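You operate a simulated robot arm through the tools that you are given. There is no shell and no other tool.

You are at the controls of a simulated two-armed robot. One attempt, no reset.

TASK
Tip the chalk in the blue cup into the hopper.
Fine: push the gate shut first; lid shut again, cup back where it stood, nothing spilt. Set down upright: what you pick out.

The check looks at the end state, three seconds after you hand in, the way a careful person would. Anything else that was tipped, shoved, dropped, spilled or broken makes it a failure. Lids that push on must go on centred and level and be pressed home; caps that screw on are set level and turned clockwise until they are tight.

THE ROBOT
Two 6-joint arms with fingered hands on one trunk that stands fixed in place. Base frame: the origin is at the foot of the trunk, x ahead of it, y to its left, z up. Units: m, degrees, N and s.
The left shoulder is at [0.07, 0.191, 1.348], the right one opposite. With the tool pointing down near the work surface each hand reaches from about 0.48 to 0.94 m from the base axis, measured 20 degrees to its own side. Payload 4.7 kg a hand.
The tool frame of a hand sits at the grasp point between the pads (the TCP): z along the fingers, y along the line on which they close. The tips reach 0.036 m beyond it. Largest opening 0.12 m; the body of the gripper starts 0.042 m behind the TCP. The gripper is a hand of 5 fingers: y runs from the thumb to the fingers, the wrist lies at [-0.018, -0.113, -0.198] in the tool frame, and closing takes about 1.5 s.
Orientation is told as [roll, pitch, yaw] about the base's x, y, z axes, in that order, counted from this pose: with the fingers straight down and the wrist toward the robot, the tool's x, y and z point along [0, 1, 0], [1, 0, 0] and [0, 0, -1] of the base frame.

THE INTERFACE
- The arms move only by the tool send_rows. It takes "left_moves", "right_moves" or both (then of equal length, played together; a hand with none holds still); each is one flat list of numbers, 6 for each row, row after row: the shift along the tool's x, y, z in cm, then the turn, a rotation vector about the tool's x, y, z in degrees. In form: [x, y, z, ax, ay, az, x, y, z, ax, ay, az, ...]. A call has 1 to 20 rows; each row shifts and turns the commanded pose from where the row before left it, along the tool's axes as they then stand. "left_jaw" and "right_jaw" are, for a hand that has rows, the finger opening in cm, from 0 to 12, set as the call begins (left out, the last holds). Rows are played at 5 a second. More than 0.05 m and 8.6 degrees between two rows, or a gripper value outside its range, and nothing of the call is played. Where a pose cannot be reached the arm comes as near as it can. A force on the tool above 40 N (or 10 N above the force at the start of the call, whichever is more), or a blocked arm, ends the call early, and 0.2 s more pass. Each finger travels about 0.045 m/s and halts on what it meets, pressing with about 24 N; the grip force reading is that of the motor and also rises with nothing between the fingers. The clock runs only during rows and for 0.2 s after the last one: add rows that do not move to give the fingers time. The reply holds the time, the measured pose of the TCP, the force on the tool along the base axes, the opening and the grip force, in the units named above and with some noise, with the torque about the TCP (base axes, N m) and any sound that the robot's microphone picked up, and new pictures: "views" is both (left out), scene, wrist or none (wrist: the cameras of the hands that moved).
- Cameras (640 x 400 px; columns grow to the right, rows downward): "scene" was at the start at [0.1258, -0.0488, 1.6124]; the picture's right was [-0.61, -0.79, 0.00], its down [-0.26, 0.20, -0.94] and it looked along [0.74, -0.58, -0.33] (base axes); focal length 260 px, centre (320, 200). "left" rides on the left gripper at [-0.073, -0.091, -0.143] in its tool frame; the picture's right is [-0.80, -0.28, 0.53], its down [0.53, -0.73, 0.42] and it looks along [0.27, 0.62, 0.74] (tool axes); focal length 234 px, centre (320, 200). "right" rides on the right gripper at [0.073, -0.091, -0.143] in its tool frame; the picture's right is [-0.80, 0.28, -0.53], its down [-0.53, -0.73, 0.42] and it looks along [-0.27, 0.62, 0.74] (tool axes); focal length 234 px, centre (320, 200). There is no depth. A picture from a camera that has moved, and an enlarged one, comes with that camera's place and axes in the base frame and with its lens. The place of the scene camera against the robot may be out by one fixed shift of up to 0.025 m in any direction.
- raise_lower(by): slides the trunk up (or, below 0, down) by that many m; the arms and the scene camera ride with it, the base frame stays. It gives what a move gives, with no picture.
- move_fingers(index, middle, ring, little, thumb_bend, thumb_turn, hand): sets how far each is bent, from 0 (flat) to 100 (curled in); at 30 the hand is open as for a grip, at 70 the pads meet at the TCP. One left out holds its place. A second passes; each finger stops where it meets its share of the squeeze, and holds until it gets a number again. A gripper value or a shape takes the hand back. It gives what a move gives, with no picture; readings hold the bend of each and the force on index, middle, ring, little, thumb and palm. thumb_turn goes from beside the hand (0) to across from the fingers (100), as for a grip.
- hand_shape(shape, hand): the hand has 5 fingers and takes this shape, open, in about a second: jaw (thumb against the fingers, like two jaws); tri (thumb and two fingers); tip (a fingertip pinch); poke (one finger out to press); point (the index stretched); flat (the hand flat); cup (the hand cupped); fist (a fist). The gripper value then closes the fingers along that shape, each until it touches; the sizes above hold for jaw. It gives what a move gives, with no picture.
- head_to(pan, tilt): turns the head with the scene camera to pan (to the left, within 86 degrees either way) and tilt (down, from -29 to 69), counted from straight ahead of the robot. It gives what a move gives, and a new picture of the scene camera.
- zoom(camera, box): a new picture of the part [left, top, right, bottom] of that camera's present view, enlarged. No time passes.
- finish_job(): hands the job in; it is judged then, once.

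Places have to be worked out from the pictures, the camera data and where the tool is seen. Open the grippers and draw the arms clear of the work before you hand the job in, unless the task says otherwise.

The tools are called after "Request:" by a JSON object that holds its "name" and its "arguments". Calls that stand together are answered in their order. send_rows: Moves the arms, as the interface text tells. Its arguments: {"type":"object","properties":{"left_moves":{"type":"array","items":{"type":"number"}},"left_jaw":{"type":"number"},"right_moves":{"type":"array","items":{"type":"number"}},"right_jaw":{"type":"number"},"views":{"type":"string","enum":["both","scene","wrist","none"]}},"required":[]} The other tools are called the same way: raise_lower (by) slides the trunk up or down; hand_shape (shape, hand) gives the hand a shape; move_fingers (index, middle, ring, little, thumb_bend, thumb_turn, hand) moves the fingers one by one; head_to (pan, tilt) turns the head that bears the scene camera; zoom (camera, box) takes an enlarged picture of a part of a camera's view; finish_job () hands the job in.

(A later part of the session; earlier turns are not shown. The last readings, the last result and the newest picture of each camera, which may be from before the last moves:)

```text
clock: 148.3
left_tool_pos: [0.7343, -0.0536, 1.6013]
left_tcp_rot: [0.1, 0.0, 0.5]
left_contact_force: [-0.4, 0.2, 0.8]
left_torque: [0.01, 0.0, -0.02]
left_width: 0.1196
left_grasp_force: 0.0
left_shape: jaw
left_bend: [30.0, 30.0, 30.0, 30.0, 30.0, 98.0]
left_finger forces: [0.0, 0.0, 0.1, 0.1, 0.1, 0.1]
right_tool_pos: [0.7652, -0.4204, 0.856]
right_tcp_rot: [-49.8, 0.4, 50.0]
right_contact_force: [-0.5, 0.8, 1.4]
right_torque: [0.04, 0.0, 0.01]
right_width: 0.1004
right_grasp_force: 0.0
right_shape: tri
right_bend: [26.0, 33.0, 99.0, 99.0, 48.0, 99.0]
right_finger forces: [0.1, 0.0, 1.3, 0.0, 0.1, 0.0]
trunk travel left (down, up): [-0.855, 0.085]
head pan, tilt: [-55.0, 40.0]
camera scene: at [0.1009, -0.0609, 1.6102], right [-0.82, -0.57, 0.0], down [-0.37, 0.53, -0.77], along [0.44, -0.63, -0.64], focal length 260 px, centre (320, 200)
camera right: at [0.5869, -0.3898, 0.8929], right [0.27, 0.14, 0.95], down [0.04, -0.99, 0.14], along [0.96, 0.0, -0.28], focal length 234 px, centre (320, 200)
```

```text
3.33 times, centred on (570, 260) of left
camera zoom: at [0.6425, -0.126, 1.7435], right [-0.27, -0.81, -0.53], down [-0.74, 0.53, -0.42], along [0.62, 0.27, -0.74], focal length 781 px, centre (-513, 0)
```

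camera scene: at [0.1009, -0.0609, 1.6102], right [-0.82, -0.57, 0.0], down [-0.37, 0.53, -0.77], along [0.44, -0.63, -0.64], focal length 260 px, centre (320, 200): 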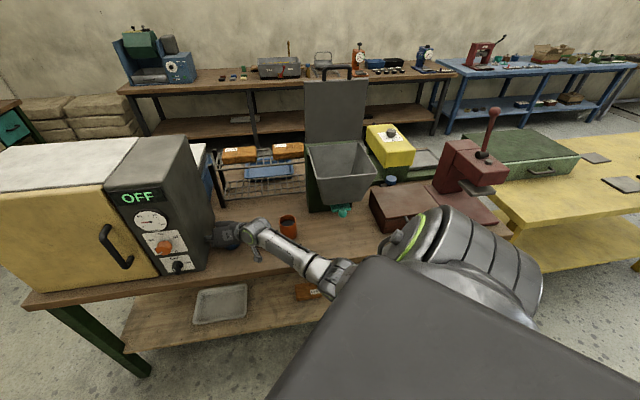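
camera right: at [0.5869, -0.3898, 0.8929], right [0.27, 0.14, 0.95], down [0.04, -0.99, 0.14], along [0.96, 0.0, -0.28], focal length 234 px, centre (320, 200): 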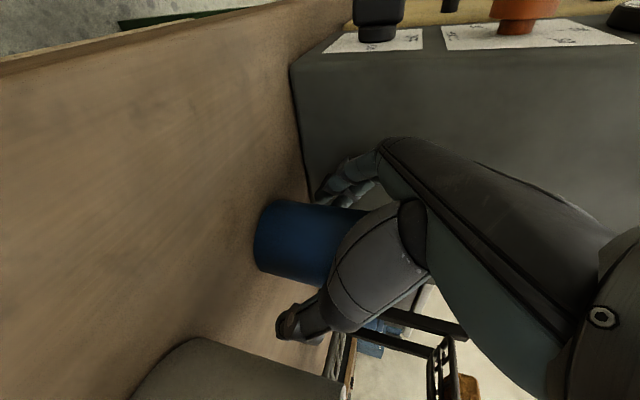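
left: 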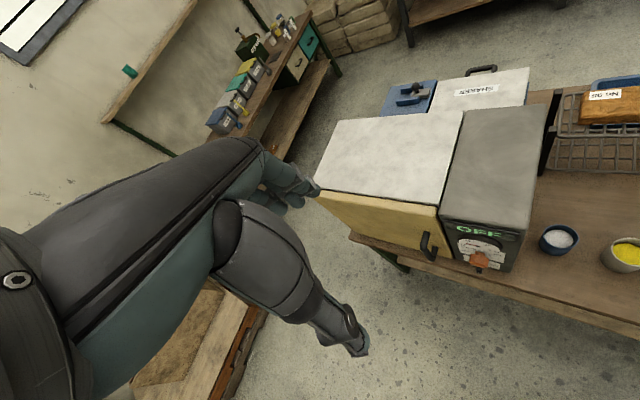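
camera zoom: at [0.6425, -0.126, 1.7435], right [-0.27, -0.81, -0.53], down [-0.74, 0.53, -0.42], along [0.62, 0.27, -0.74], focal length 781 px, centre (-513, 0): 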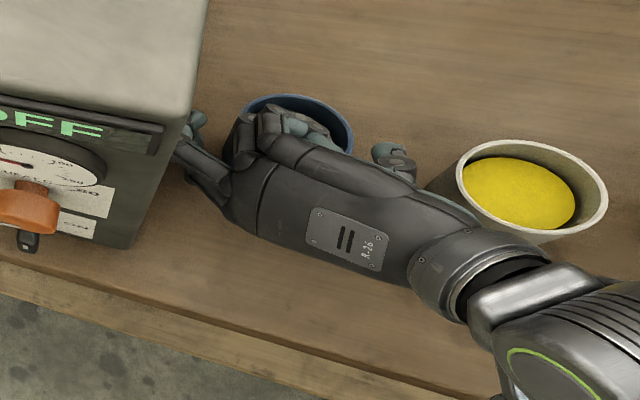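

Thumb and two fingers are on either side of the cup; the ring finger just grazes the rim (1.3 N). I'll close the grip now.

Request:
{"name": "send_rows", "arguments": {"right_moves": [0, 0, 0, 0, 0, 0, 0, 0, 0, 0, 0, 0, 0, 0, 0, 0, 0, 0, 0, 0, 0, 0, 0, 0, 0, 0, 0, 0, 0, 0, 0, 0, 0, 0, 0, 0], "right_jaw": 5}}

Request:
{"name": "zoom", "arguments": {"camera": "right", "box": [180, 140, 420, 330]}}

Request:
{"name": "zoom", "arguments": {"camera": "left", "box": [500, 200, 640, 320]}}

```text
clock: 149.7
left_tool_pos: [0.734, -0.0528, 1.6003]
left_tcp_rot: [0.1, 0.1, 0.4]
left_contact_force: [-0.9, -0.6, -0.6]
left_torque: [-0.04, 0.0, -0.03]
left_width: 0.1197
left_grasp_force: 0.0
left_shape: jaw
left_bend: [30.0, 30.0, 30.0, 30.0, 30.0, 98.0]
left_finger forces: [0.0, 0.1, 0.0, 0.1, 0.0, 0.0]
right_tool_pos: [0.765, -0.4196, 0.8553]
right_tcp_rot: [-49.7, 0.6, 50.0]
right_contact_force: [1.1, -0.4, 2.4]
right_torque: [-0.01, 0.0, -0.01]
right_width: 0.056
right_grasp_force: 24.0
right_shape: tri
right_bend: [74.0, 47.0, 99.0, 100.0, 72.0, 100.0]
right_finger forces: [11.3, 10.1, 3.0, 0.0, 21.0, 0.1]
trunk travel left (down, up): [-0.855, 0.085]
head pan, tilt: [-55.0, 40.0]
camera scene: at [0.101, -0.0609, 1.6101], right [-0.82, -0.57, 0.0], down [-0.37, 0.53, -0.77], along [0.44, -0.63, -0.64], focal length 260 px, centre (320, 200)
camera right: at [0.5868, -0.3898, 0.8928], right [0.28, 0.14, 0.95], down [0.04, -0.99, 0.14], along [0.96, 0.0, -0.28], focal length 234 px, centre (320, 200)
```

scene: 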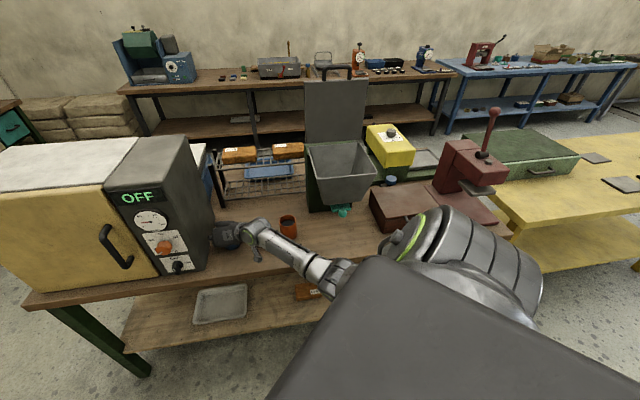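
right: 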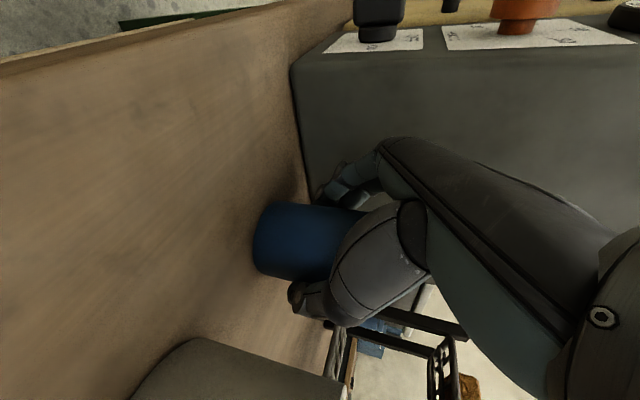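

```text
2.11 times, centred on (300, 235) of right
camera zoom: at [0.5868, -0.3898, 0.8928], right [0.28, 0.14, 0.95], down [0.04, -0.99, 0.14], along [0.96, 0.0, -0.28], focal length 493 px, centre (362, 126)
```

zoom: 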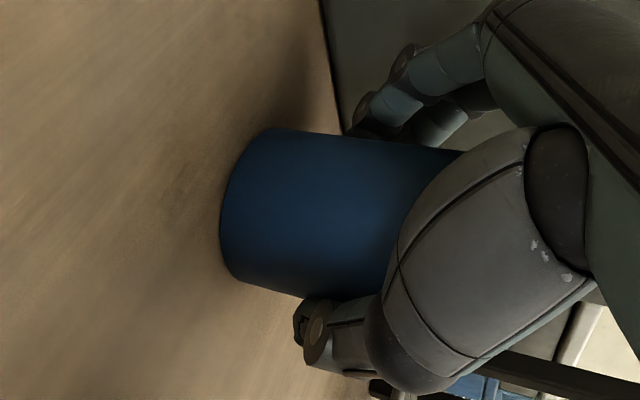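

```text
3.33 times, centred on (570, 260) of left
camera zoom: at [0.6427, -0.126, 1.7434], right [-0.27, -0.81, -0.53], down [-0.74, 0.53, -0.42], along [0.62, 0.27, -0.74], focal length 781 px, centre (-513, 0)
```

zoom: 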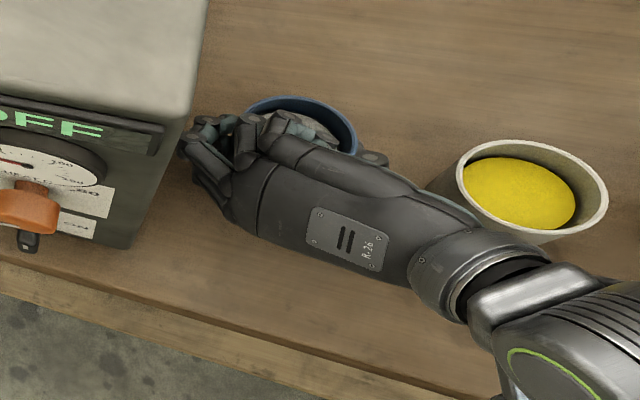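

The grip is solid (index 11 N, middle 10 N, thumb 21 N) and the cup still stands straight. I'll note the grip pose (0.765, −0.4196, 0.8553) for the return and lift gently by 3 cm.

Request:
{"name": "send_rows", "arguments": {"right_moves": [-0.76, 0, -0.65, 0, 0, 0, -0.76, 0, -0.65, 0, 0, 0, -0.76, 0, -0.65, 0, 0, 0]}}

Request:
{"name": "zoom", "arguments": {"camera": "right", "box": [160, 120, 420, 330]}}

Request:
{"name": "zoom", "arguments": {"camera": "left", "box": [500, 200, 640, 320]}}

```text
clock: 150.5
left_tool_pos: [0.7348, -0.0537, 1.6005]
left_tcp_rot: [0.0, 0.1, 0.4]
left_contact_force: [-0.1, 0.1, 0.0]
left_torque: [0.0, 0.01, 0.0]
left_width: 0.12
left_grasp_force: 0.1
left_shape: jaw
left_bend: [30.0, 30.0, 30.0, 30.0, 30.0, 98.0]
left_finger forces: [0.0, 0.0, 0.0, 0.1, 0.1, 0.0]
right_tool_pos: [0.7662, -0.4199, 0.8829]
right_tcp_rot: [-49.6, 0.6, 49.9]
right_contact_force: [-0.4, 0.5, -0.3]
right_torque: [-0.02, 0.01, -0.01]
right_width: 0.0562
right_grasp_force: 23.9
right_shape: tri
right_bend: [74.0, 47.0, 99.0, 100.0, 72.0, 100.0]
right_finger forces: [11.4, 9.5, 0.6, 0.0, 20.7, 0.0]
trunk travel left (down, up): [-0.855, 0.085]
head pan, tilt: [-55.0, 40.0]
camera scene: at [0.1013, -0.0611, 1.6101], right [-0.82, -0.57, 0.0], down [-0.37, 0.53, -0.77], along [0.44, -0.63, -0.64], focal length 260 px, centre (320, 200)
camera right: at [0.5883, -0.3892, 0.9214], right [0.28, 0.14, 0.95], down [0.04, -0.99, 0.14], along [0.96, 0.0, -0.28], focal length 234 px, centre (320, 200)
```

scene: 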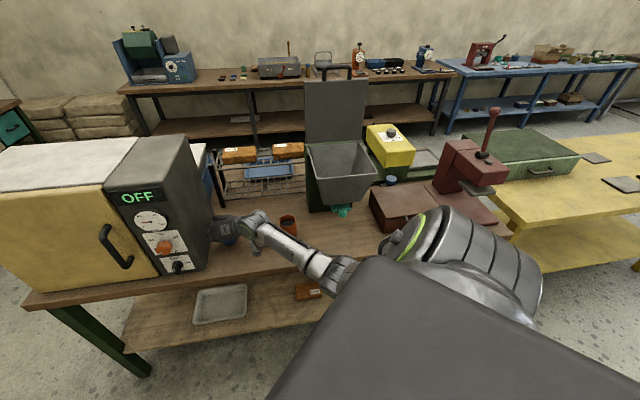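
right: 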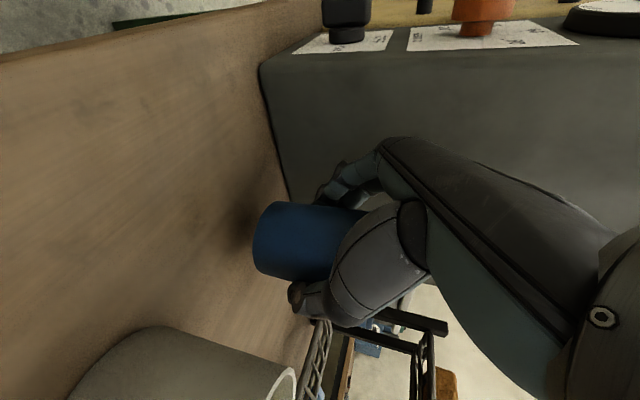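

```text
1.90 times, centred on (290, 225) of right
camera zoom: at [0.5883, -0.3892, 0.9214], right [0.28, 0.14, 0.95], down [0.04, -0.99, 0.14], along [0.96, 0.0, -0.28], focal length 446 px, centre (377, 152)
```

zoom: 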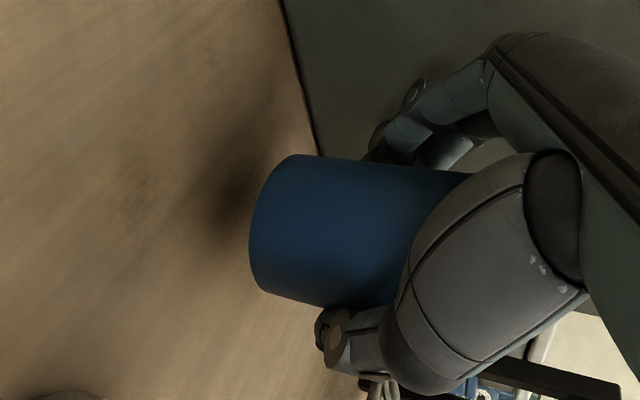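

```text
3.33 times, centred on (570, 260) of left
camera zoom: at [0.643, -0.1262, 1.7432], right [-0.27, -0.81, -0.53], down [-0.74, 0.53, -0.42], along [0.62, 0.27, -0.74], focal length 781 px, centre (-513, 0)
```

zoom: 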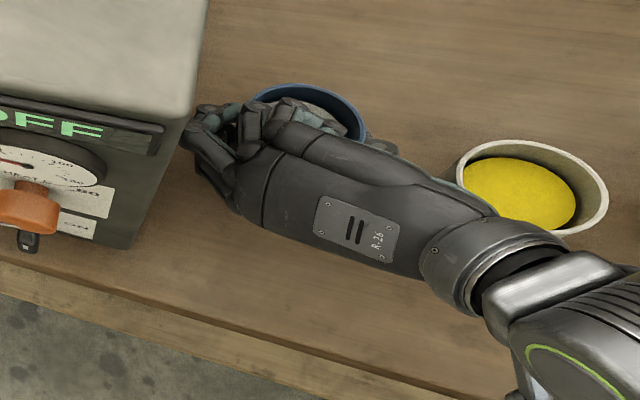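

The cup lifts cleanly and stays upright. Raising the trunk 8 cm lifts it straight up further and sets the shoulder height I want for the pour.

Request:
{"name": "raise_lower", "arguments": {"by": 0.08}}

Request:
{"name": "send_rows", "arguments": {"right_moves": [-2.28, 0, -1.94, 0, 0, 0, -2.28, 0, -1.94, 0, 0, 0, -2.28, 0, -1.94, 0, 0, 0, -2.28, 0, -1.94, 0, 0, 0]}}

Request:
{"name": "zoom", "arguments": {"camera": "left", "box": [440, 150, 640, 320]}}

```text
clock: 151.7
left_tool_pos: [0.7352, -0.0538, 1.6801]
left_tcp_rot: [0.0, 0.1, 0.5]
left_contact_force: [-0.3, 0.6, -0.2]
left_torque: [-0.01, 0.04, 0.03]
left_width: 0.1198
left_grasp_force: 0.2
left_shape: jaw
left_bend: [30.0, 30.0, 30.0, 30.0, 30.0, 98.0]
left_finger forces: [0.1, 0.0, 0.1, 0.0, 0.0, 0.1]
right_tool_pos: [0.7664, -0.4202, 0.963]
right_tcp_rot: [-49.6, 0.4, 50.0]
right_contact_force: [1.3, 0.2, -0.9]
right_torque: [0.0, 0.06, -0.02]
right_width: 0.056
right_grasp_force: 24.4
right_shape: tri
right_bend: [74.0, 47.0, 99.0, 100.0, 72.0, 100.0]
right_finger forces: [11.4, 9.4, 0.6, 0.0, 20.7, 0.0]
trunk travel left (down, up): [-0.935, 0.005]
head pan, tilt: [-55.0, 40.0]
```

```text
clock: 152.7
left_tool_pos: [0.7347, -0.0545, 1.6801]
left_tcp_rot: [0.0, 0.1, 0.5]
left_contact_force: [0.0, -0.5, 0.1]
left_torque: [0.02, 0.0, -0.03]
left_width: 0.1199
left_grasp_force: 0.1
left_shape: jaw
left_bend: [30.0, 30.0, 30.0, 30.0, 30.0, 98.0]
left_finger forces: [0.0, 0.0, 0.0, 0.0, 0.1, 0.1]
right_tool_pos: [0.7657, -0.4195, 1.0847]
right_tcp_rot: [-49.6, 0.5, 50.1]
right_contact_force: [-0.7, 0.2, -0.3]
right_torque: [-0.01, 0.02, 0.01]
right_width: 0.0563
right_grasp_force: 24.0
right_shape: tri
right_bend: [74.0, 47.0, 99.0, 100.0, 72.0, 100.0]
right_finger forces: [11.4, 9.5, 0.5, 0.0, 20.7, 0.0]
trunk travel left (down, up): [-0.935, 0.005]
head pan, tilt: [-55.0, 40.0]
camera scene: at [0.1011, -0.0608, 1.6901], right [-0.82, -0.57, 0.0], down [-0.37, 0.53, -0.77], along [0.44, -0.63, -0.64], focal length 260 px, centre (320, 200)
camera right: at [0.5881, -0.3893, 1.1228], right [0.28, 0.14, 0.95], down [0.04, -0.99, 0.14], along [0.96, 0.0, -0.28], focal length 234 px, centre (320, 200)
```

scene: 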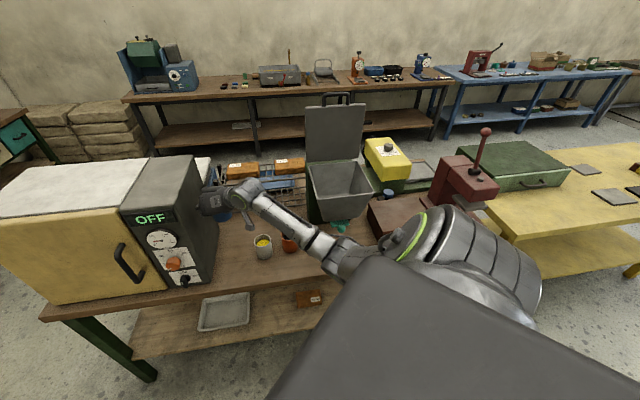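
right: 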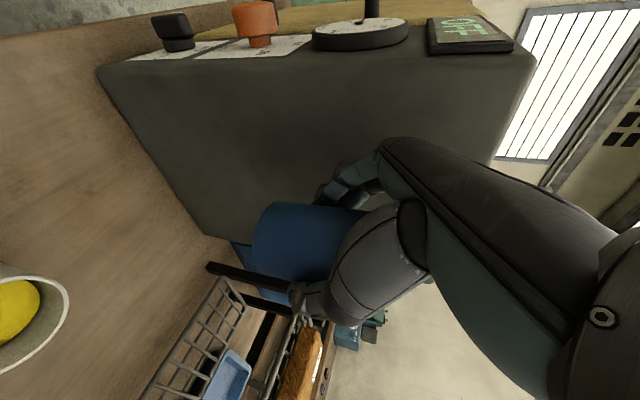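

```text
2.35 times, centred on (540, 235) of left
camera zoom: at [0.6427, -0.1259, 1.8233], right [-0.27, -0.81, -0.53], down [-0.74, 0.53, -0.42], along [0.62, 0.27, -0.74], focal length 551 px, centre (-198, 118)
```

zoom: 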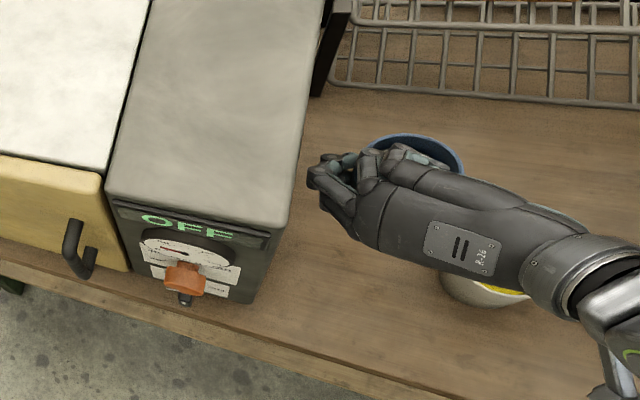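

The cup is secure at z 1.085. Now I'll carry it up and right toward the hopper's left side, turning the hand's heading to the right while keeping the cup upright; first half, then check.

Request:
{"name": "send_rows", "arguments": {"right_moves": [-1.15, -1.72, -1.02, 6.02, 0, 5.12, -1.31, -1.71, -0.84, 6.02, 0, 5.12, -1.46, -1.67, -0.66, 6.02, 0, 5.12, -1.6, -1.59, -0.49, 6.02, 0, 5.12, -1.74, -1.48, -0.33, 6.02, 0, 5.12, -1.87, -1.35, -0.18, 6.02, 0, 5.12]}}

Request:
{"name": "zoom", "arguments": {"camera": "scene", "box": [160, 120, 380, 280]}}

```text
clock: 154.1
left_tool_pos: [0.7348, -0.0543, 1.6809]
left_tcp_rot: [0.0, 0.1, 0.3]
left_contact_force: [0.1, 0.3, 0.0]
left_torque: [0.0, -0.03, 0.02]
left_width: 0.1197
left_grasp_force: 0.0
left_shape: jaw
left_bend: [30.0, 30.0, 30.0, 30.0, 30.0, 98.0]
left_finger forces: [0.1, 0.1, 0.0, 0.0, 0.0, 0.1]
right_tool_pos: [0.6996, -0.4954, 1.177]
right_tcp_rot: [-49.9, 0.2, 2.5]
right_contact_force: [-0.5, 0.5, -1.6]
right_torque: [-0.02, -0.02, 0.0]
right_width: 0.0559
right_grasp_force: 24.0
right_shape: tri
right_bend: [74.0, 47.0, 100.0, 100.0, 72.0, 100.0]
right_finger forces: [11.3, 9.5, 0.3, 0.0, 20.7, 0.0]
trunk travel left (down, up): [-0.935, 0.005]
head pan, tilt: [-55.0, 40.0]
camera scene: at [0.1016, -0.0609, 1.6901], right [-0.82, -0.57, 0.0], down [-0.37, 0.53, -0.77], along [0.44, -0.63, -0.64], focal length 260 px, centre (320, 200)
camera right: at [0.6021, -0.3436, 1.2148], right [0.29, -0.1, 0.95], down [-0.7, -0.7, 0.14], along [0.65, -0.71, -0.27], focal length 234 px, centre (320, 200)
```

scene: 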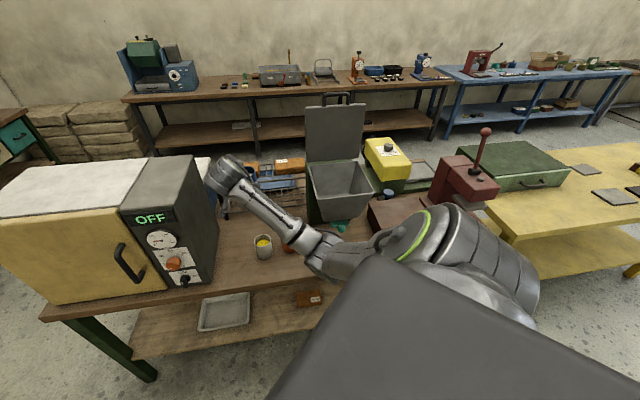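
right: 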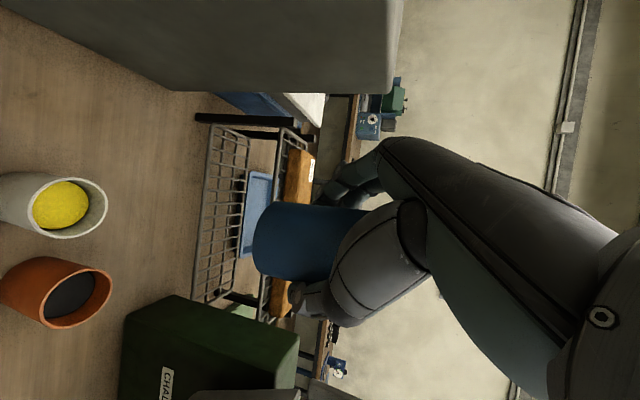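

```text
2.50 times, centred on (270, 200) of scene
camera zoom: at [0.1016, -0.0609, 1.6901], right [-0.82, -0.57, 0.0], down [-0.37, 0.53, -0.77], along [0.44, -0.63, -0.64], focal length 650 px, centre (445, 200)
```

zoom: 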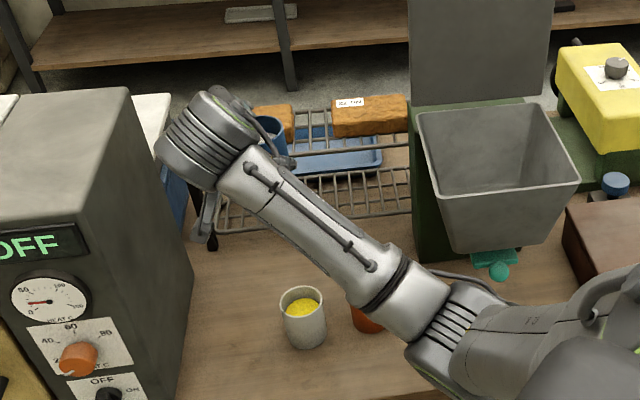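

Cup upright, all reachable. Second half of the swing toward the hopper's left side.

Request:
{"name": "send_rows", "arguments": {"right_moves": [-1.98, -1.19, -0.05, 6.02, 0, 5.12, -2.08, -1.0, 0.07, 6.02, 0, 5.12, -2.16, -0.8, 0.16, 6.02, 0, 5.12, -2.22, -0.58, 0.24, 6.02, 0, 5.12, -2.26, -0.36, 0.29, 6.02, 0, 5.12, -2.29, -0.12, 0.31, 6.02, 0, 5.12]}}

Request:
{"name": "zoom", "arguments": {"camera": "scene", "box": [200, 80, 400, 240]}}

```text
clock: 155.5
left_tool_pos: [0.7361, -0.0537, 1.6791]
left_tcp_rot: [0.1, 0.1, 0.4]
left_contact_force: [0.8, 1.0, 0.0]
left_torque: [-0.01, 0.05, -0.02]
left_width: 0.1197
left_grasp_force: 0.2
left_shape: jaw
left_bend: [30.0, 30.0, 30.0, 30.0, 30.0, 98.0]
left_finger forces: [0.1, 0.0, 0.0, 0.0, 0.0, 0.0]
right_tool_pos: [0.6586, -0.588, 1.2526]
right_tcp_rot: [-50.2, 0.0, -44.9]
right_contact_force: [0.0, 0.2, -0.8]
right_torque: [-0.01, 0.03, -0.01]
right_width: 0.0559
right_grasp_force: 23.6
right_shape: tri
right_bend: [74.0, 47.0, 100.0, 100.0, 72.0, 100.0]
right_finger forces: [11.4, 9.4, 0.3, 0.1, 20.5, 0.0]
right hand out of reach, approached as far as the arm can: row 6
trunk travel left (down, up): [-0.935, 0.005]
head pan, tilt: [-55.0, 40.0]
camera scene: at [0.1031, -0.062, 1.6899], right [-0.82, -0.57, 0.0], down [-0.37, 0.53, -0.77], along [0.44, -0.63, -0.64], focal length 260 px, centre (320, 200)
camera right: at [0.7053, -0.4131, 1.2879], right [0.12, -0.27, 0.95], down [-0.99, 0.05, 0.14], along [-0.08, -0.96, -0.27], focal length 234 px, centre (320, 200)
```

scene: 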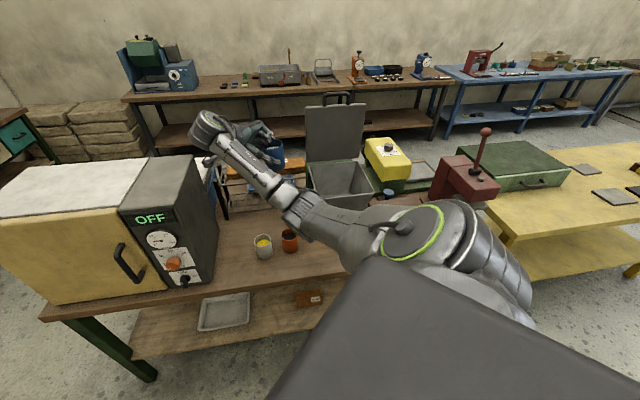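
right: 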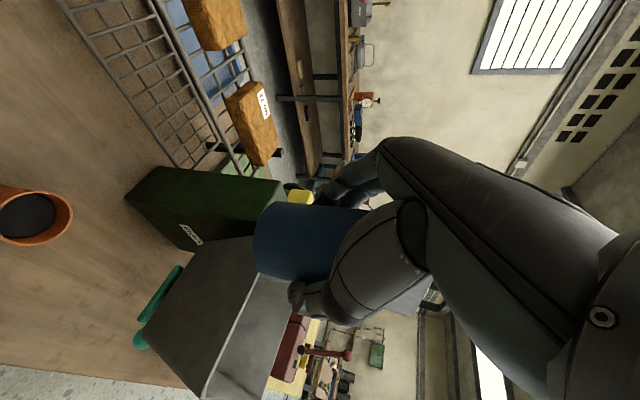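

```text
2.50 times, centred on (300, 160) of scene
camera zoom: at [0.1031, -0.062, 1.6899], right [-0.82, -0.57, 0.0], down [-0.37, 0.53, -0.77], along [0.44, -0.63, -0.64], focal length 650 px, centre (370, 300)
```

zoom: 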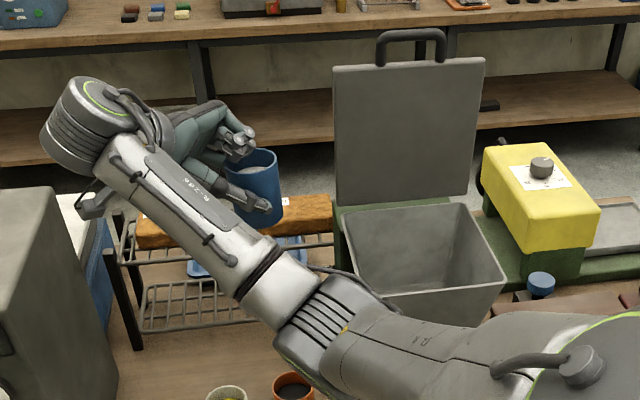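

The cup is upright just left of the hopper. I'll move it right, over the opening, with the fingers well clear of the lid.

Request:
{"name": "send_rows", "arguments": {"right_moves": [-3.1, -0.73, 3.12, 0, 0, 0, -3.1, -0.73, 3.12, 0, 0, 0, -3.1, -0.73, 3.12, 0, 0, 0]}}

Request:
{"name": "zoom", "arguments": {"camera": "scene", "box": [230, 80, 430, 240]}}

```text
clock: 156.3
left_tool_pos: [0.7334, -0.0536, 1.6811]
left_tcp_rot: [0.1, 0.0, 0.3]
left_contact_force: [-0.4, -1.1, -0.1]
left_torque: [0.01, -0.04, -0.01]
left_width: 0.1198
left_grasp_force: 0.0
left_shape: jaw
left_bend: [30.0, 30.0, 30.0, 30.0, 30.0, 98.0]
left_finger forces: [0.0, 0.0, 0.0, 0.0, 0.1, 0.0]
right_tool_pos: [0.5818, -0.6883, 1.246]
right_tcp_rot: [-50.0, -0.2, -44.6]
right_contact_force: [-0.1, -0.7, -0.3]
right_torque: [0.02, 0.0, 0.01]
right_width: 0.0555
right_grasp_force: 23.6
right_shape: tri
right_bend: [74.0, 47.0, 100.0, 100.0, 72.0, 100.0]
right_finger forces: [11.8, 10.1, 0.1, 0.1, 21.2, 0.1]
right hand out of reach, approached as far as the arm can: row 1, 2, 3
trunk travel left (down, up): [-0.935, 0.005]
head pan, tilt: [-55.0, 40.0]
camera scene: at [0.1, -0.0619, 1.6902], right [-0.82, -0.57, 0.0], down [-0.37, 0.53, -0.77], along [0.44, -0.63, -0.64], focal length 260 px, centre (320, 200)
camera right: at [0.6258, -0.5128, 1.2811], right [0.12, -0.27, 0.95], down [-0.99, 0.04, 0.13], along [-0.08, -0.96, -0.27], focal length 234 px, centre (320, 200)
```

scene: 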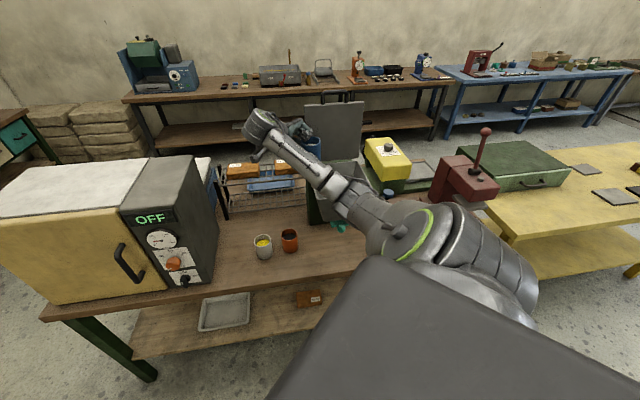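
right: 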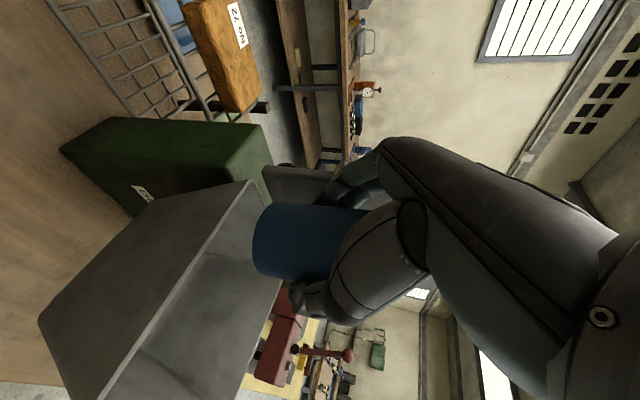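

```text
2.50 times, centred on (330, 160) of scene
camera zoom: at [0.1, -0.0619, 1.6902], right [-0.82, -0.57, 0.0], down [-0.37, 0.53, -0.77], along [0.44, -0.63, -0.64], focal length 650 px, centre (295, 300)
```

zoom: 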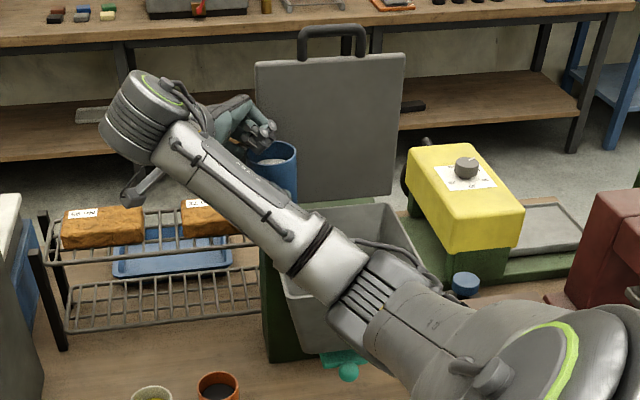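

The hand drifted ~5 cm toward the lid because this heading is at a wrist limit. I'll turn the heading back ~25° and pull the cup away from the lid.

Request:
{"name": "send_rows", "arguments": {"right_moves": [0, -1.7, 0, -6.3, 0, -5.4, 0, -1.7, 0, -6.3, 0, -5.4, 0, -1.7, 0, -6.3, 0, -5.4]}}

Request:
{"name": "zoom", "arguments": {"camera": "scene", "box": [230, 80, 430, 240]}}

```text
clock: 157.1
left_tool_pos: [0.7321, -0.0531, 1.6815]
left_tcp_rot: [0.1, 0.1, 0.4]
left_contact_force: [0.4, 0.2, 0.4]
left_torque: [-0.01, -0.02, -0.03]
left_width: 0.1199
left_grasp_force: 0.1
left_shape: jaw
left_bend: [30.0, 30.0, 30.0, 30.0, 30.0, 98.0]
left_finger forces: [0.1, 0.1, 0.1, 0.1, 0.0, 0.1]
right_tool_pos: [0.5397, -0.6587, 1.2448]
right_tcp_rot: [-50.0, 0.1, -19.8]
right_contact_force: [0.1, 0.8, -0.9]
right_torque: [0.02, -0.03, 0.03]
right_width: 0.0554
right_grasp_force: 23.9
right_shape: tri
right_bend: [74.0, 47.0, 100.0, 100.0, 72.0, 100.0]
right_finger forces: [11.6, 10.1, 0.0, 0.0, 21.1, 0.1]
trunk travel left (down, up): [-0.935, 0.005]
head pan, tilt: [-55.0, 40.0]
camera scene: at [0.0992, -0.0616, 1.6902], right [-0.82, -0.57, 0.0], down [-0.37, 0.53, -0.77], along [0.44, -0.63, -0.64], focal length 260 px, centre (320, 200)
camera right: at [0.5064, -0.4802, 1.2817], right [0.23, -0.2, 0.95], down [-0.92, -0.38, 0.14], along [0.33, -0.9, -0.27], focal length 234 px, centre (320, 200)
```

scene: 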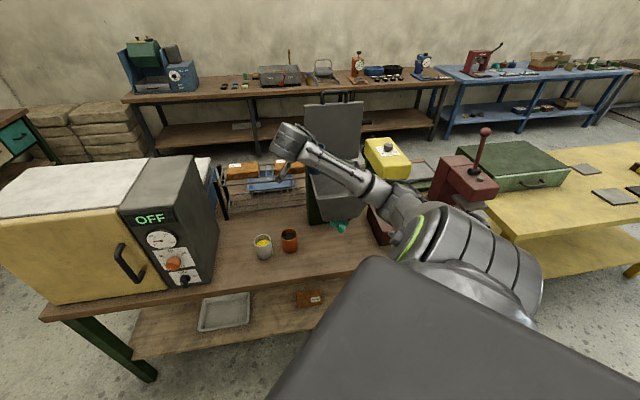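
right: 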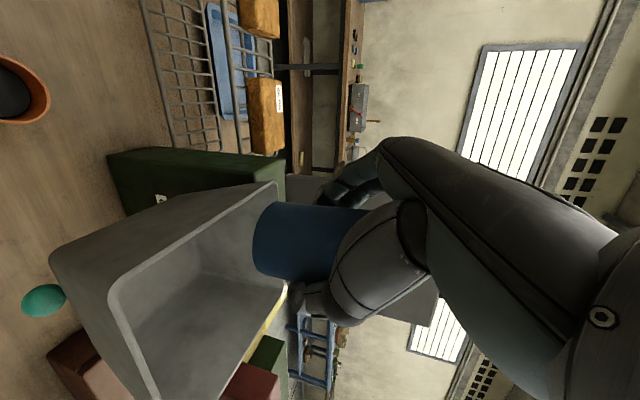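

```text
2.50 times, centred on (330, 160) of scene
camera zoom: at [0.0992, -0.0616, 1.6902], right [-0.82, -0.57, 0.0], down [-0.37, 0.53, -0.77], along [0.44, -0.63, -0.64], focal length 650 px, centre (295, 300)
```

zoom: 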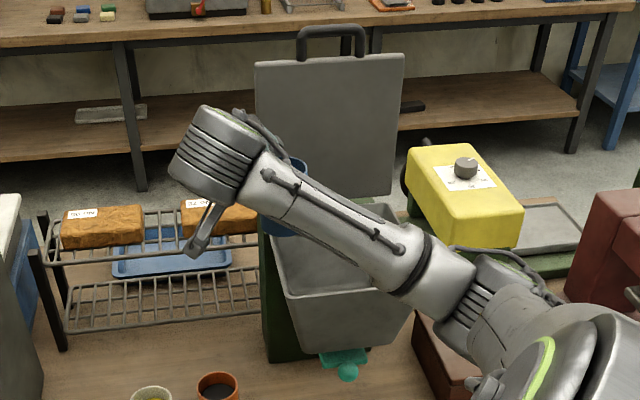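

Free again at (0.540, −0.659), cup upright over the hopper's left part. I'll move to the centre of the opening.

Request:
{"name": "send_rows", "arguments": {"right_moves": [-1.19, -0.77, 2.43, 0, 0, 0, -1.19, -0.77, 2.43, 0, 0, 0, -1.19, -0.77, 2.43, 0, 0, 0]}}

Request:
{"name": "zoom", "arguments": {"camera": "right", "box": [40, 100, 460, 400]}}

```text
clock: 157.9
left_tool_pos: [0.7339, -0.0536, 1.68]
left_tcp_rot: [0.1, 0.0, 0.4]
left_contact_force: [0.2, 0.2, -0.3]
left_torque: [0.03, -0.02, -0.03]
left_width: 0.1197
left_grasp_force: 0.0
left_shape: jaw
left_bend: [30.0, 30.0, 30.0, 30.0, 30.0, 98.0]
left_finger forces: [0.0, 0.0, 0.0, 0.1, 0.1, 0.0]
right_tool_pos: [0.4907, -0.7236, 1.2249]
right_tcp_rot: [-50.0, 0.1, -19.9]
right_contact_force: [0.6, 0.3, -0.1]
right_torque: [0.01, 0.03, 0.01]
right_width: 0.0555
right_grasp_force: 23.7
right_shape: tri
right_bend: [74.0, 47.0, 100.0, 100.0, 72.0, 100.0]
right_finger forces: [11.7, 9.9, 0.0, 0.1, 21.0, 0.1]
trunk travel left (down, up): [-0.935, 0.005]
head pan, tilt: [-55.0, 40.0]
camera scene: at [0.1004, -0.0614, 1.6901], right [-0.82, -0.57, 0.0], down [-0.37, 0.53, -0.77], along [0.44, -0.63, -0.64], focal length 260 px, centre (320, 200)
camera right: at [0.4574, -0.5466, 1.2615], right [0.23, -0.2, 0.95], down [-0.92, -0.38, 0.14], along [0.33, -0.9, -0.27], focal length 234 px, centre (320, 200)
```

scene: 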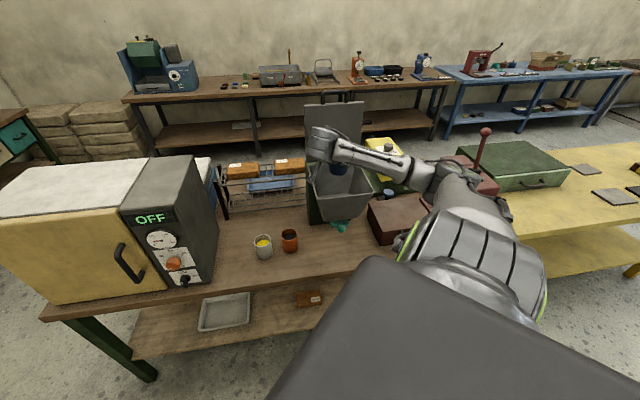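
right: 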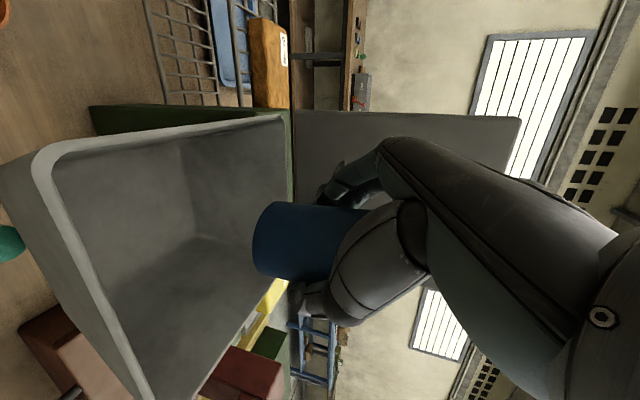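

```text
1.33 times, centred on (250, 250) of right
camera zoom: at [0.4574, -0.5466, 1.2615], right [0.23, -0.2, 0.95], down [-0.92, -0.38, 0.14], along [0.33, -0.9, -0.27], focal length 312 px, centre (413, 133)
```

zoom: 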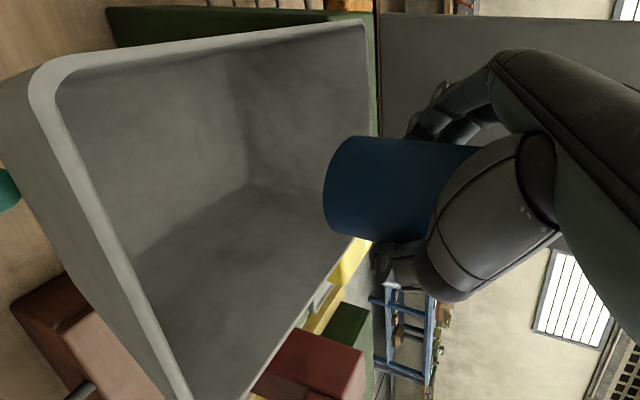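

The cup is centred over the opening at (0.4907, −0.7236, 1.225). I'll start tipping it about the hand's heading so the mouth turns toward the thumb side, in over the hopper, first to ~48°.

Request:
{"name": "send_rows", "arguments": {"right_moves": [0, 0, 0, -5.14, 0, 6.13, 0, 0, 0, -5.14, 0, 6.13, 0, 0, 0, -5.14, 0, 6.13, 0, 0, 0, -5.14, 0, 6.13, 0, 0, 0, -5.14, 0, 6.13]}}

Request:
{"name": "zoom", "arguments": {"camera": "right", "box": [40, 100, 460, 400]}}

Request:
{"name": "zoom", "arguments": {"camera": "scene", "box": [260, 90, 420, 240]}}

```text
clock: 159.1
left_tool_pos: [0.7337, -0.0531, 1.6796]
left_tcp_rot: [0.1, 0.0, 0.4]
left_contact_force: [-0.1, -0.3, 0.0]
left_torque: [0.01, 0.01, -0.03]
left_width: 0.1195
left_grasp_force: 0.0
left_shape: jaw
left_bend: [30.0, 30.0, 30.0, 30.0, 30.0, 98.0]
left_finger forces: [0.1, 0.0, 0.0, 0.0, 0.0, 0.1]
right_tool_pos: [0.492, -0.7237, 1.2261]
right_tcp_rot: [-50.0, -40.0, -19.9]
right_contact_force: [-0.4, 0.3, -0.7]
right_torque: [0.04, 0.01, 0.01]
right_width: 0.0556
right_grasp_force: 24.1
right_shape: tri
right_bend: [74.0, 48.0, 100.0, 100.0, 72.0, 100.0]
right_finger forces: [11.5, 9.6, 0.0, 0.1, 20.9, 0.0]
trunk travel left (down, up): [-0.935, 0.005]
head pan, tilt: [-55.0, 40.0]
camera scene: at [0.1004, -0.0615, 1.6902], right [-0.82, -0.57, 0.0], down [-0.37, 0.53, -0.77], along [0.44, -0.63, -0.64], focal length 260 px, centre (320, 200)
camera right: at [0.4567, -0.5455, 1.1945], right [-0.41, 0.03, 0.91], down [-0.84, -0.41, -0.37], along [0.36, -0.91, 0.19], focal length 234 px, centre (320, 200)
```

scene: 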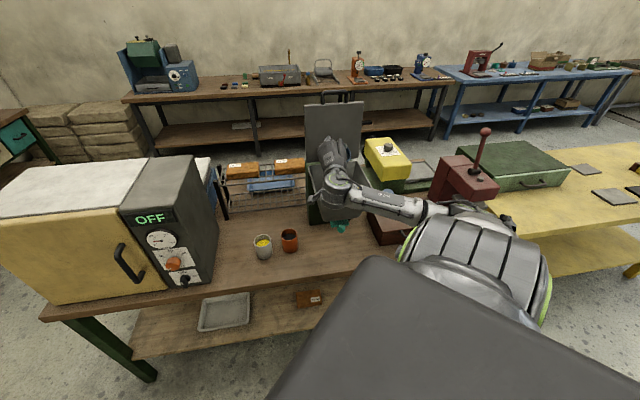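
right: 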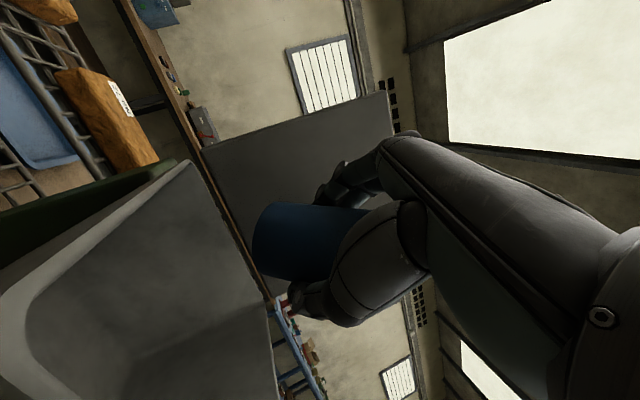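

```text
1.33 times, centred on (250, 250) of right
camera zoom: at [0.4567, -0.5455, 1.1945], right [-0.41, 0.03, 0.91], down [-0.84, -0.41, -0.37], along [0.36, -0.91, 0.19], focal length 312 px, centre (413, 133)
```

zoom: 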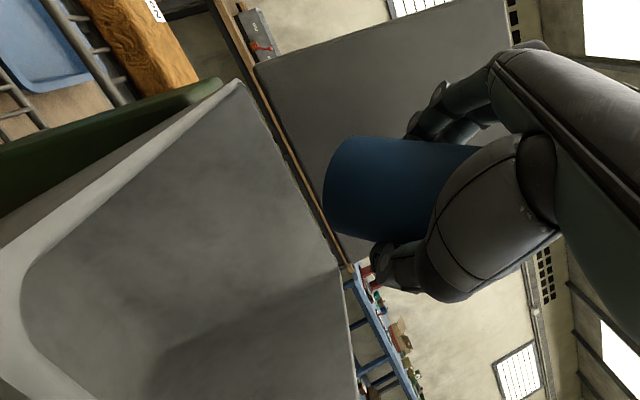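

```text
2.67 times, centred on (340, 165) of scene
camera zoom: at [0.1004, -0.0615, 1.6902], right [-0.82, -0.57, 0.0], down [-0.37, 0.53, -0.77], along [0.44, -0.63, -0.64], focal length 693 px, centre (267, 293)
```

zoom: 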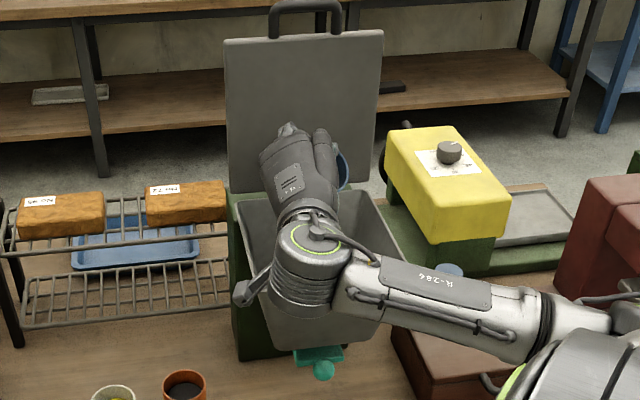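

Tipped 40°, all free. Continuing to ~88° while raising the hand about 6 cm so the wrist clears the front rim.

Request:
{"name": "send_rows", "arguments": {"right_moves": [-0.59, 0.64, -0.49, -5.14, 0, 6.13, -0.51, 0.74, -0.43, -5.14, 0, 6.13, -0.43, 0.83, -0.36, -5.14, 0, 6.13, -0.34, 0.9, -0.28, -5.14, 0, 6.13, -0.24, 0.95, -0.2, -5.14, 0, 6.13, -0.13, 0.99, -0.11, -5.14, 0, 6.13]}}

Request:
{"name": "zoom", "arguments": {"camera": "right", "box": [40, 100, 460, 400]}}

Request:
{"name": "zoom", "arguments": {"camera": "scene", "box": [260, 90, 420, 240]}}

```text
clock: 160.5
left_tool_pos: [0.7352, -0.0537, 1.6795]
left_tcp_rot: [0.2, 0.1, 0.3]
left_contact_force: [1.1, 0.0, 0.0]
left_torque: [0.0, 0.0, 0.01]
left_width: 0.1199
left_grasp_force: 0.1
left_shape: jaw
left_bend: [30.0, 30.0, 30.0, 30.0, 30.0, 98.0]
left_finger forces: [0.0, 0.0, 0.0, 0.0, 0.0, 0.0]
right_tool_pos: [0.4926, -0.7231, 1.2854]
right_tcp_rot: [-52.4, -87.9, -17.5]
right_contact_force: [0.1, -0.5, 0.1]
right_torque: [0.02, -0.02, 0.0]
right_width: 0.0552
right_grasp_force: 23.7
right_shape: tri
right_bend: [74.0, 48.0, 100.0, 100.0, 72.0, 100.0]
right_finger forces: [11.5, 9.5, 0.0, 0.0, 21.0, 0.1]
trunk travel left (down, up): [-0.935, 0.005]
head pan, tilt: [-55.0, 40.0]
camera scene: at [0.1021, -0.0612, 1.6901], right [-0.82, -0.57, 0.0], down [-0.37, 0.53, -0.77], along [0.44, -0.63, -0.64], focal length 260 px, centre (320, 200)
camera right: at [0.5083, -0.563, 1.1938], right [-0.92, 0.21, 0.31], down [-0.38, -0.57, -0.73], along [0.02, -0.79, 0.61], focal length 234 px, centre (320, 200)
```

scene: 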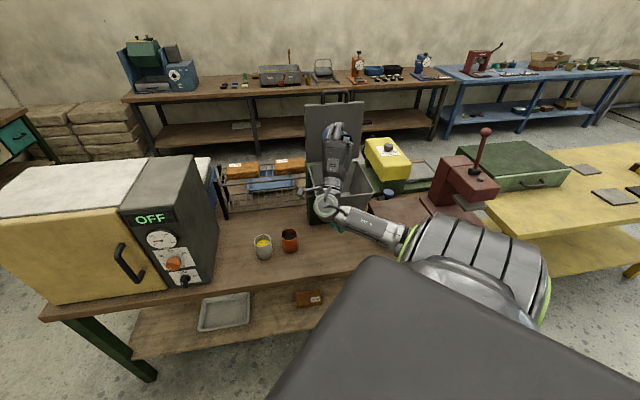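
right: 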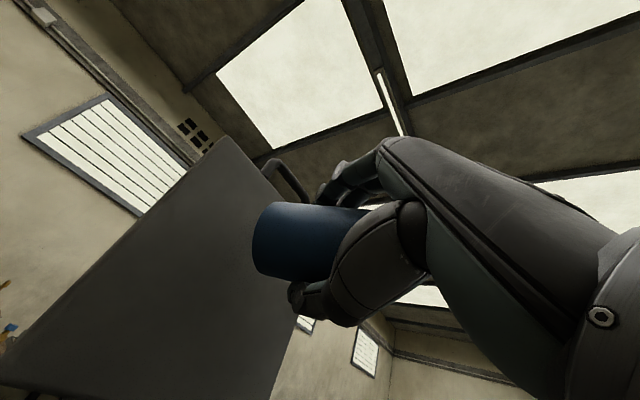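

```text
1.33 times, centred on (250, 250) of right
camera zoom: at [0.5083, -0.563, 1.1938], right [-0.92, 0.21, 0.31], down [-0.38, -0.57, -0.73], along [0.02, -0.79, 0.61], focal length 312 px, centre (413, 133)
```

zoom: 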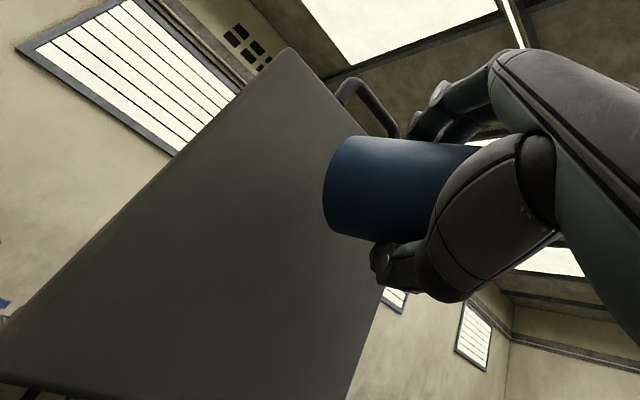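

```text
2.67 times, centred on (340, 165) of scene
camera zoom: at [0.1021, -0.0612, 1.6901], right [-0.82, -0.57, 0.0], down [-0.37, 0.53, -0.77], along [0.44, -0.63, -0.64], focal length 693 px, centre (267, 293)
```

zoom: 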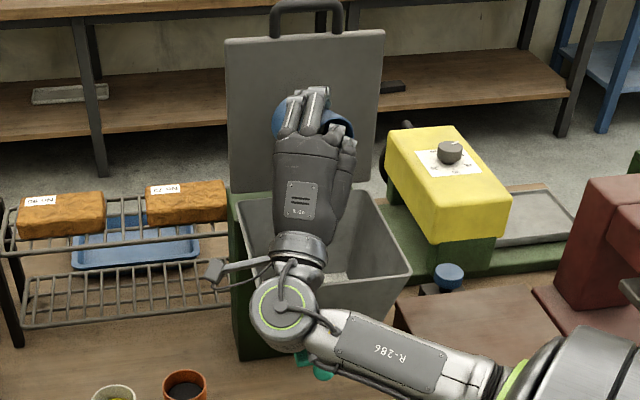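

Tipped 88°; some white is visible at the hopper bottom. I'll continue to ~136°, still rising so the wrist clears the left rim.

Request:
{"name": "send_rows", "arguments": {"right_moves": [-0.03, 1.0, -0.02, -5.14, 0, 6.13, 0.08, 0.99, 0.07, -5.14, 0, 6.13, 0.19, 0.97, 0.16, -5.14, 0, 6.13, 0.29, 0.93, 0.24, -5.14, 0, 6.13, 0.38, 0.87, 0.32, -5.14, 0, 6.13, 0.47, 0.79, 0.4, -5.14, 0, 6.13]}}

Request:
{"name": "zoom", "arguments": {"camera": "scene", "box": [260, 90, 420, 240]}}

Request:
{"name": "zoom", "arguments": {"camera": "right", "box": [40, 100, 460, 400]}}

```text
clock: 161.9
left_tool_pos: [0.7205, -0.037, 1.6879]
left_tcp_rot: [-0.6, -0.4, 0.2]
left_contact_force: [0.5, -0.4, -0.1]
left_torque: [0.0, -0.06, 0.02]
left_width: 0.1199
left_grasp_force: 0.0
left_shape: jaw
left_bend: [30.0, 30.0, 30.0, 30.0, 30.0, 98.0]
left_finger forces: [0.1, 0.1, 0.0, 0.0, 0.0, 0.1]
right_tool_pos: [0.4817, -0.7102, 1.3606]
right_tcp_rot: [130.5, -43.0, 160.0]
right_contact_force: [-0.5, 0.1, -0.5]
right_torque: [0.02, 0.03, 0.02]
right_width: 0.0552
right_grasp_force: 23.8
right_shape: tri
right_bend: [74.0, 48.0, 100.0, 100.0, 72.0, 100.0]
right_finger forces: [11.3, 9.4, 0.0, 0.0, 20.2, 0.0]
trunk travel left (down, up): [-0.935, 0.005]
head pan, tilt: [-55.0, 40.0]
camera scene: at [0.0875, -0.044, 1.6922], right [-0.82, -0.57, 0.0], down [-0.36, 0.52, -0.77], along [0.45, -0.63, -0.63], focal length 260 px, centre (320, 200)
camera right: at [0.5739, -0.5777, 1.2697], right [-0.84, 0.18, -0.51], down [0.19, -0.78, -0.59], along [-0.5, -0.6, 0.63], focal length 234 px, centre (320, 200)
```

scene: 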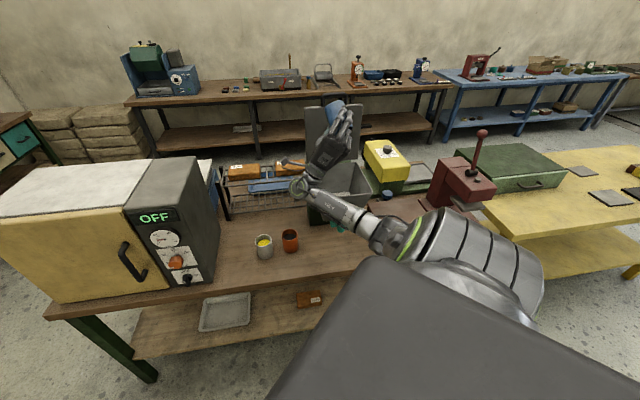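
right: 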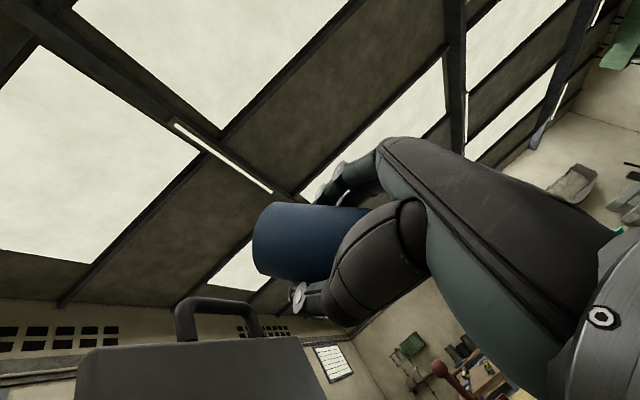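

```text
2.67 times, centred on (340, 165) of scene
camera zoom: at [0.0875, -0.044, 1.6922], right [-0.82, -0.57, 0.0], down [-0.36, 0.52, -0.77], along [0.45, -0.63, -0.63], focal length 693 px, centre (267, 293)
```

zoom: 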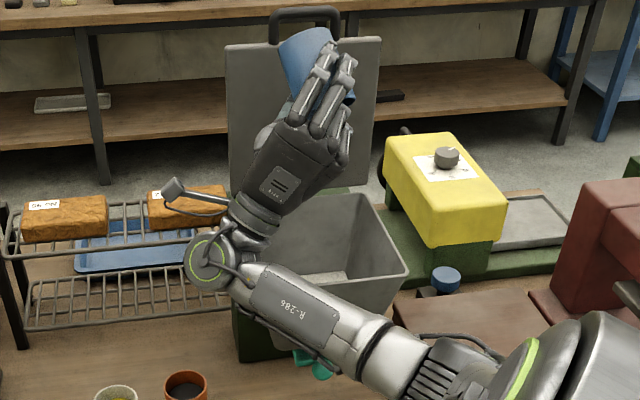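

```text
1.33 times, centred on (250, 250) of right
camera zoom: at [0.5739, -0.5777, 1.2697], right [-0.84, 0.18, -0.51], down [0.19, -0.78, -0.59], along [-0.5, -0.6, 0.63], focal length 312 px, centre (413, 133)
```

zoom: 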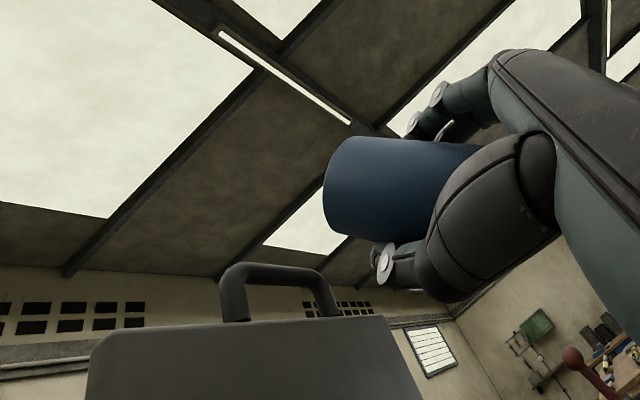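

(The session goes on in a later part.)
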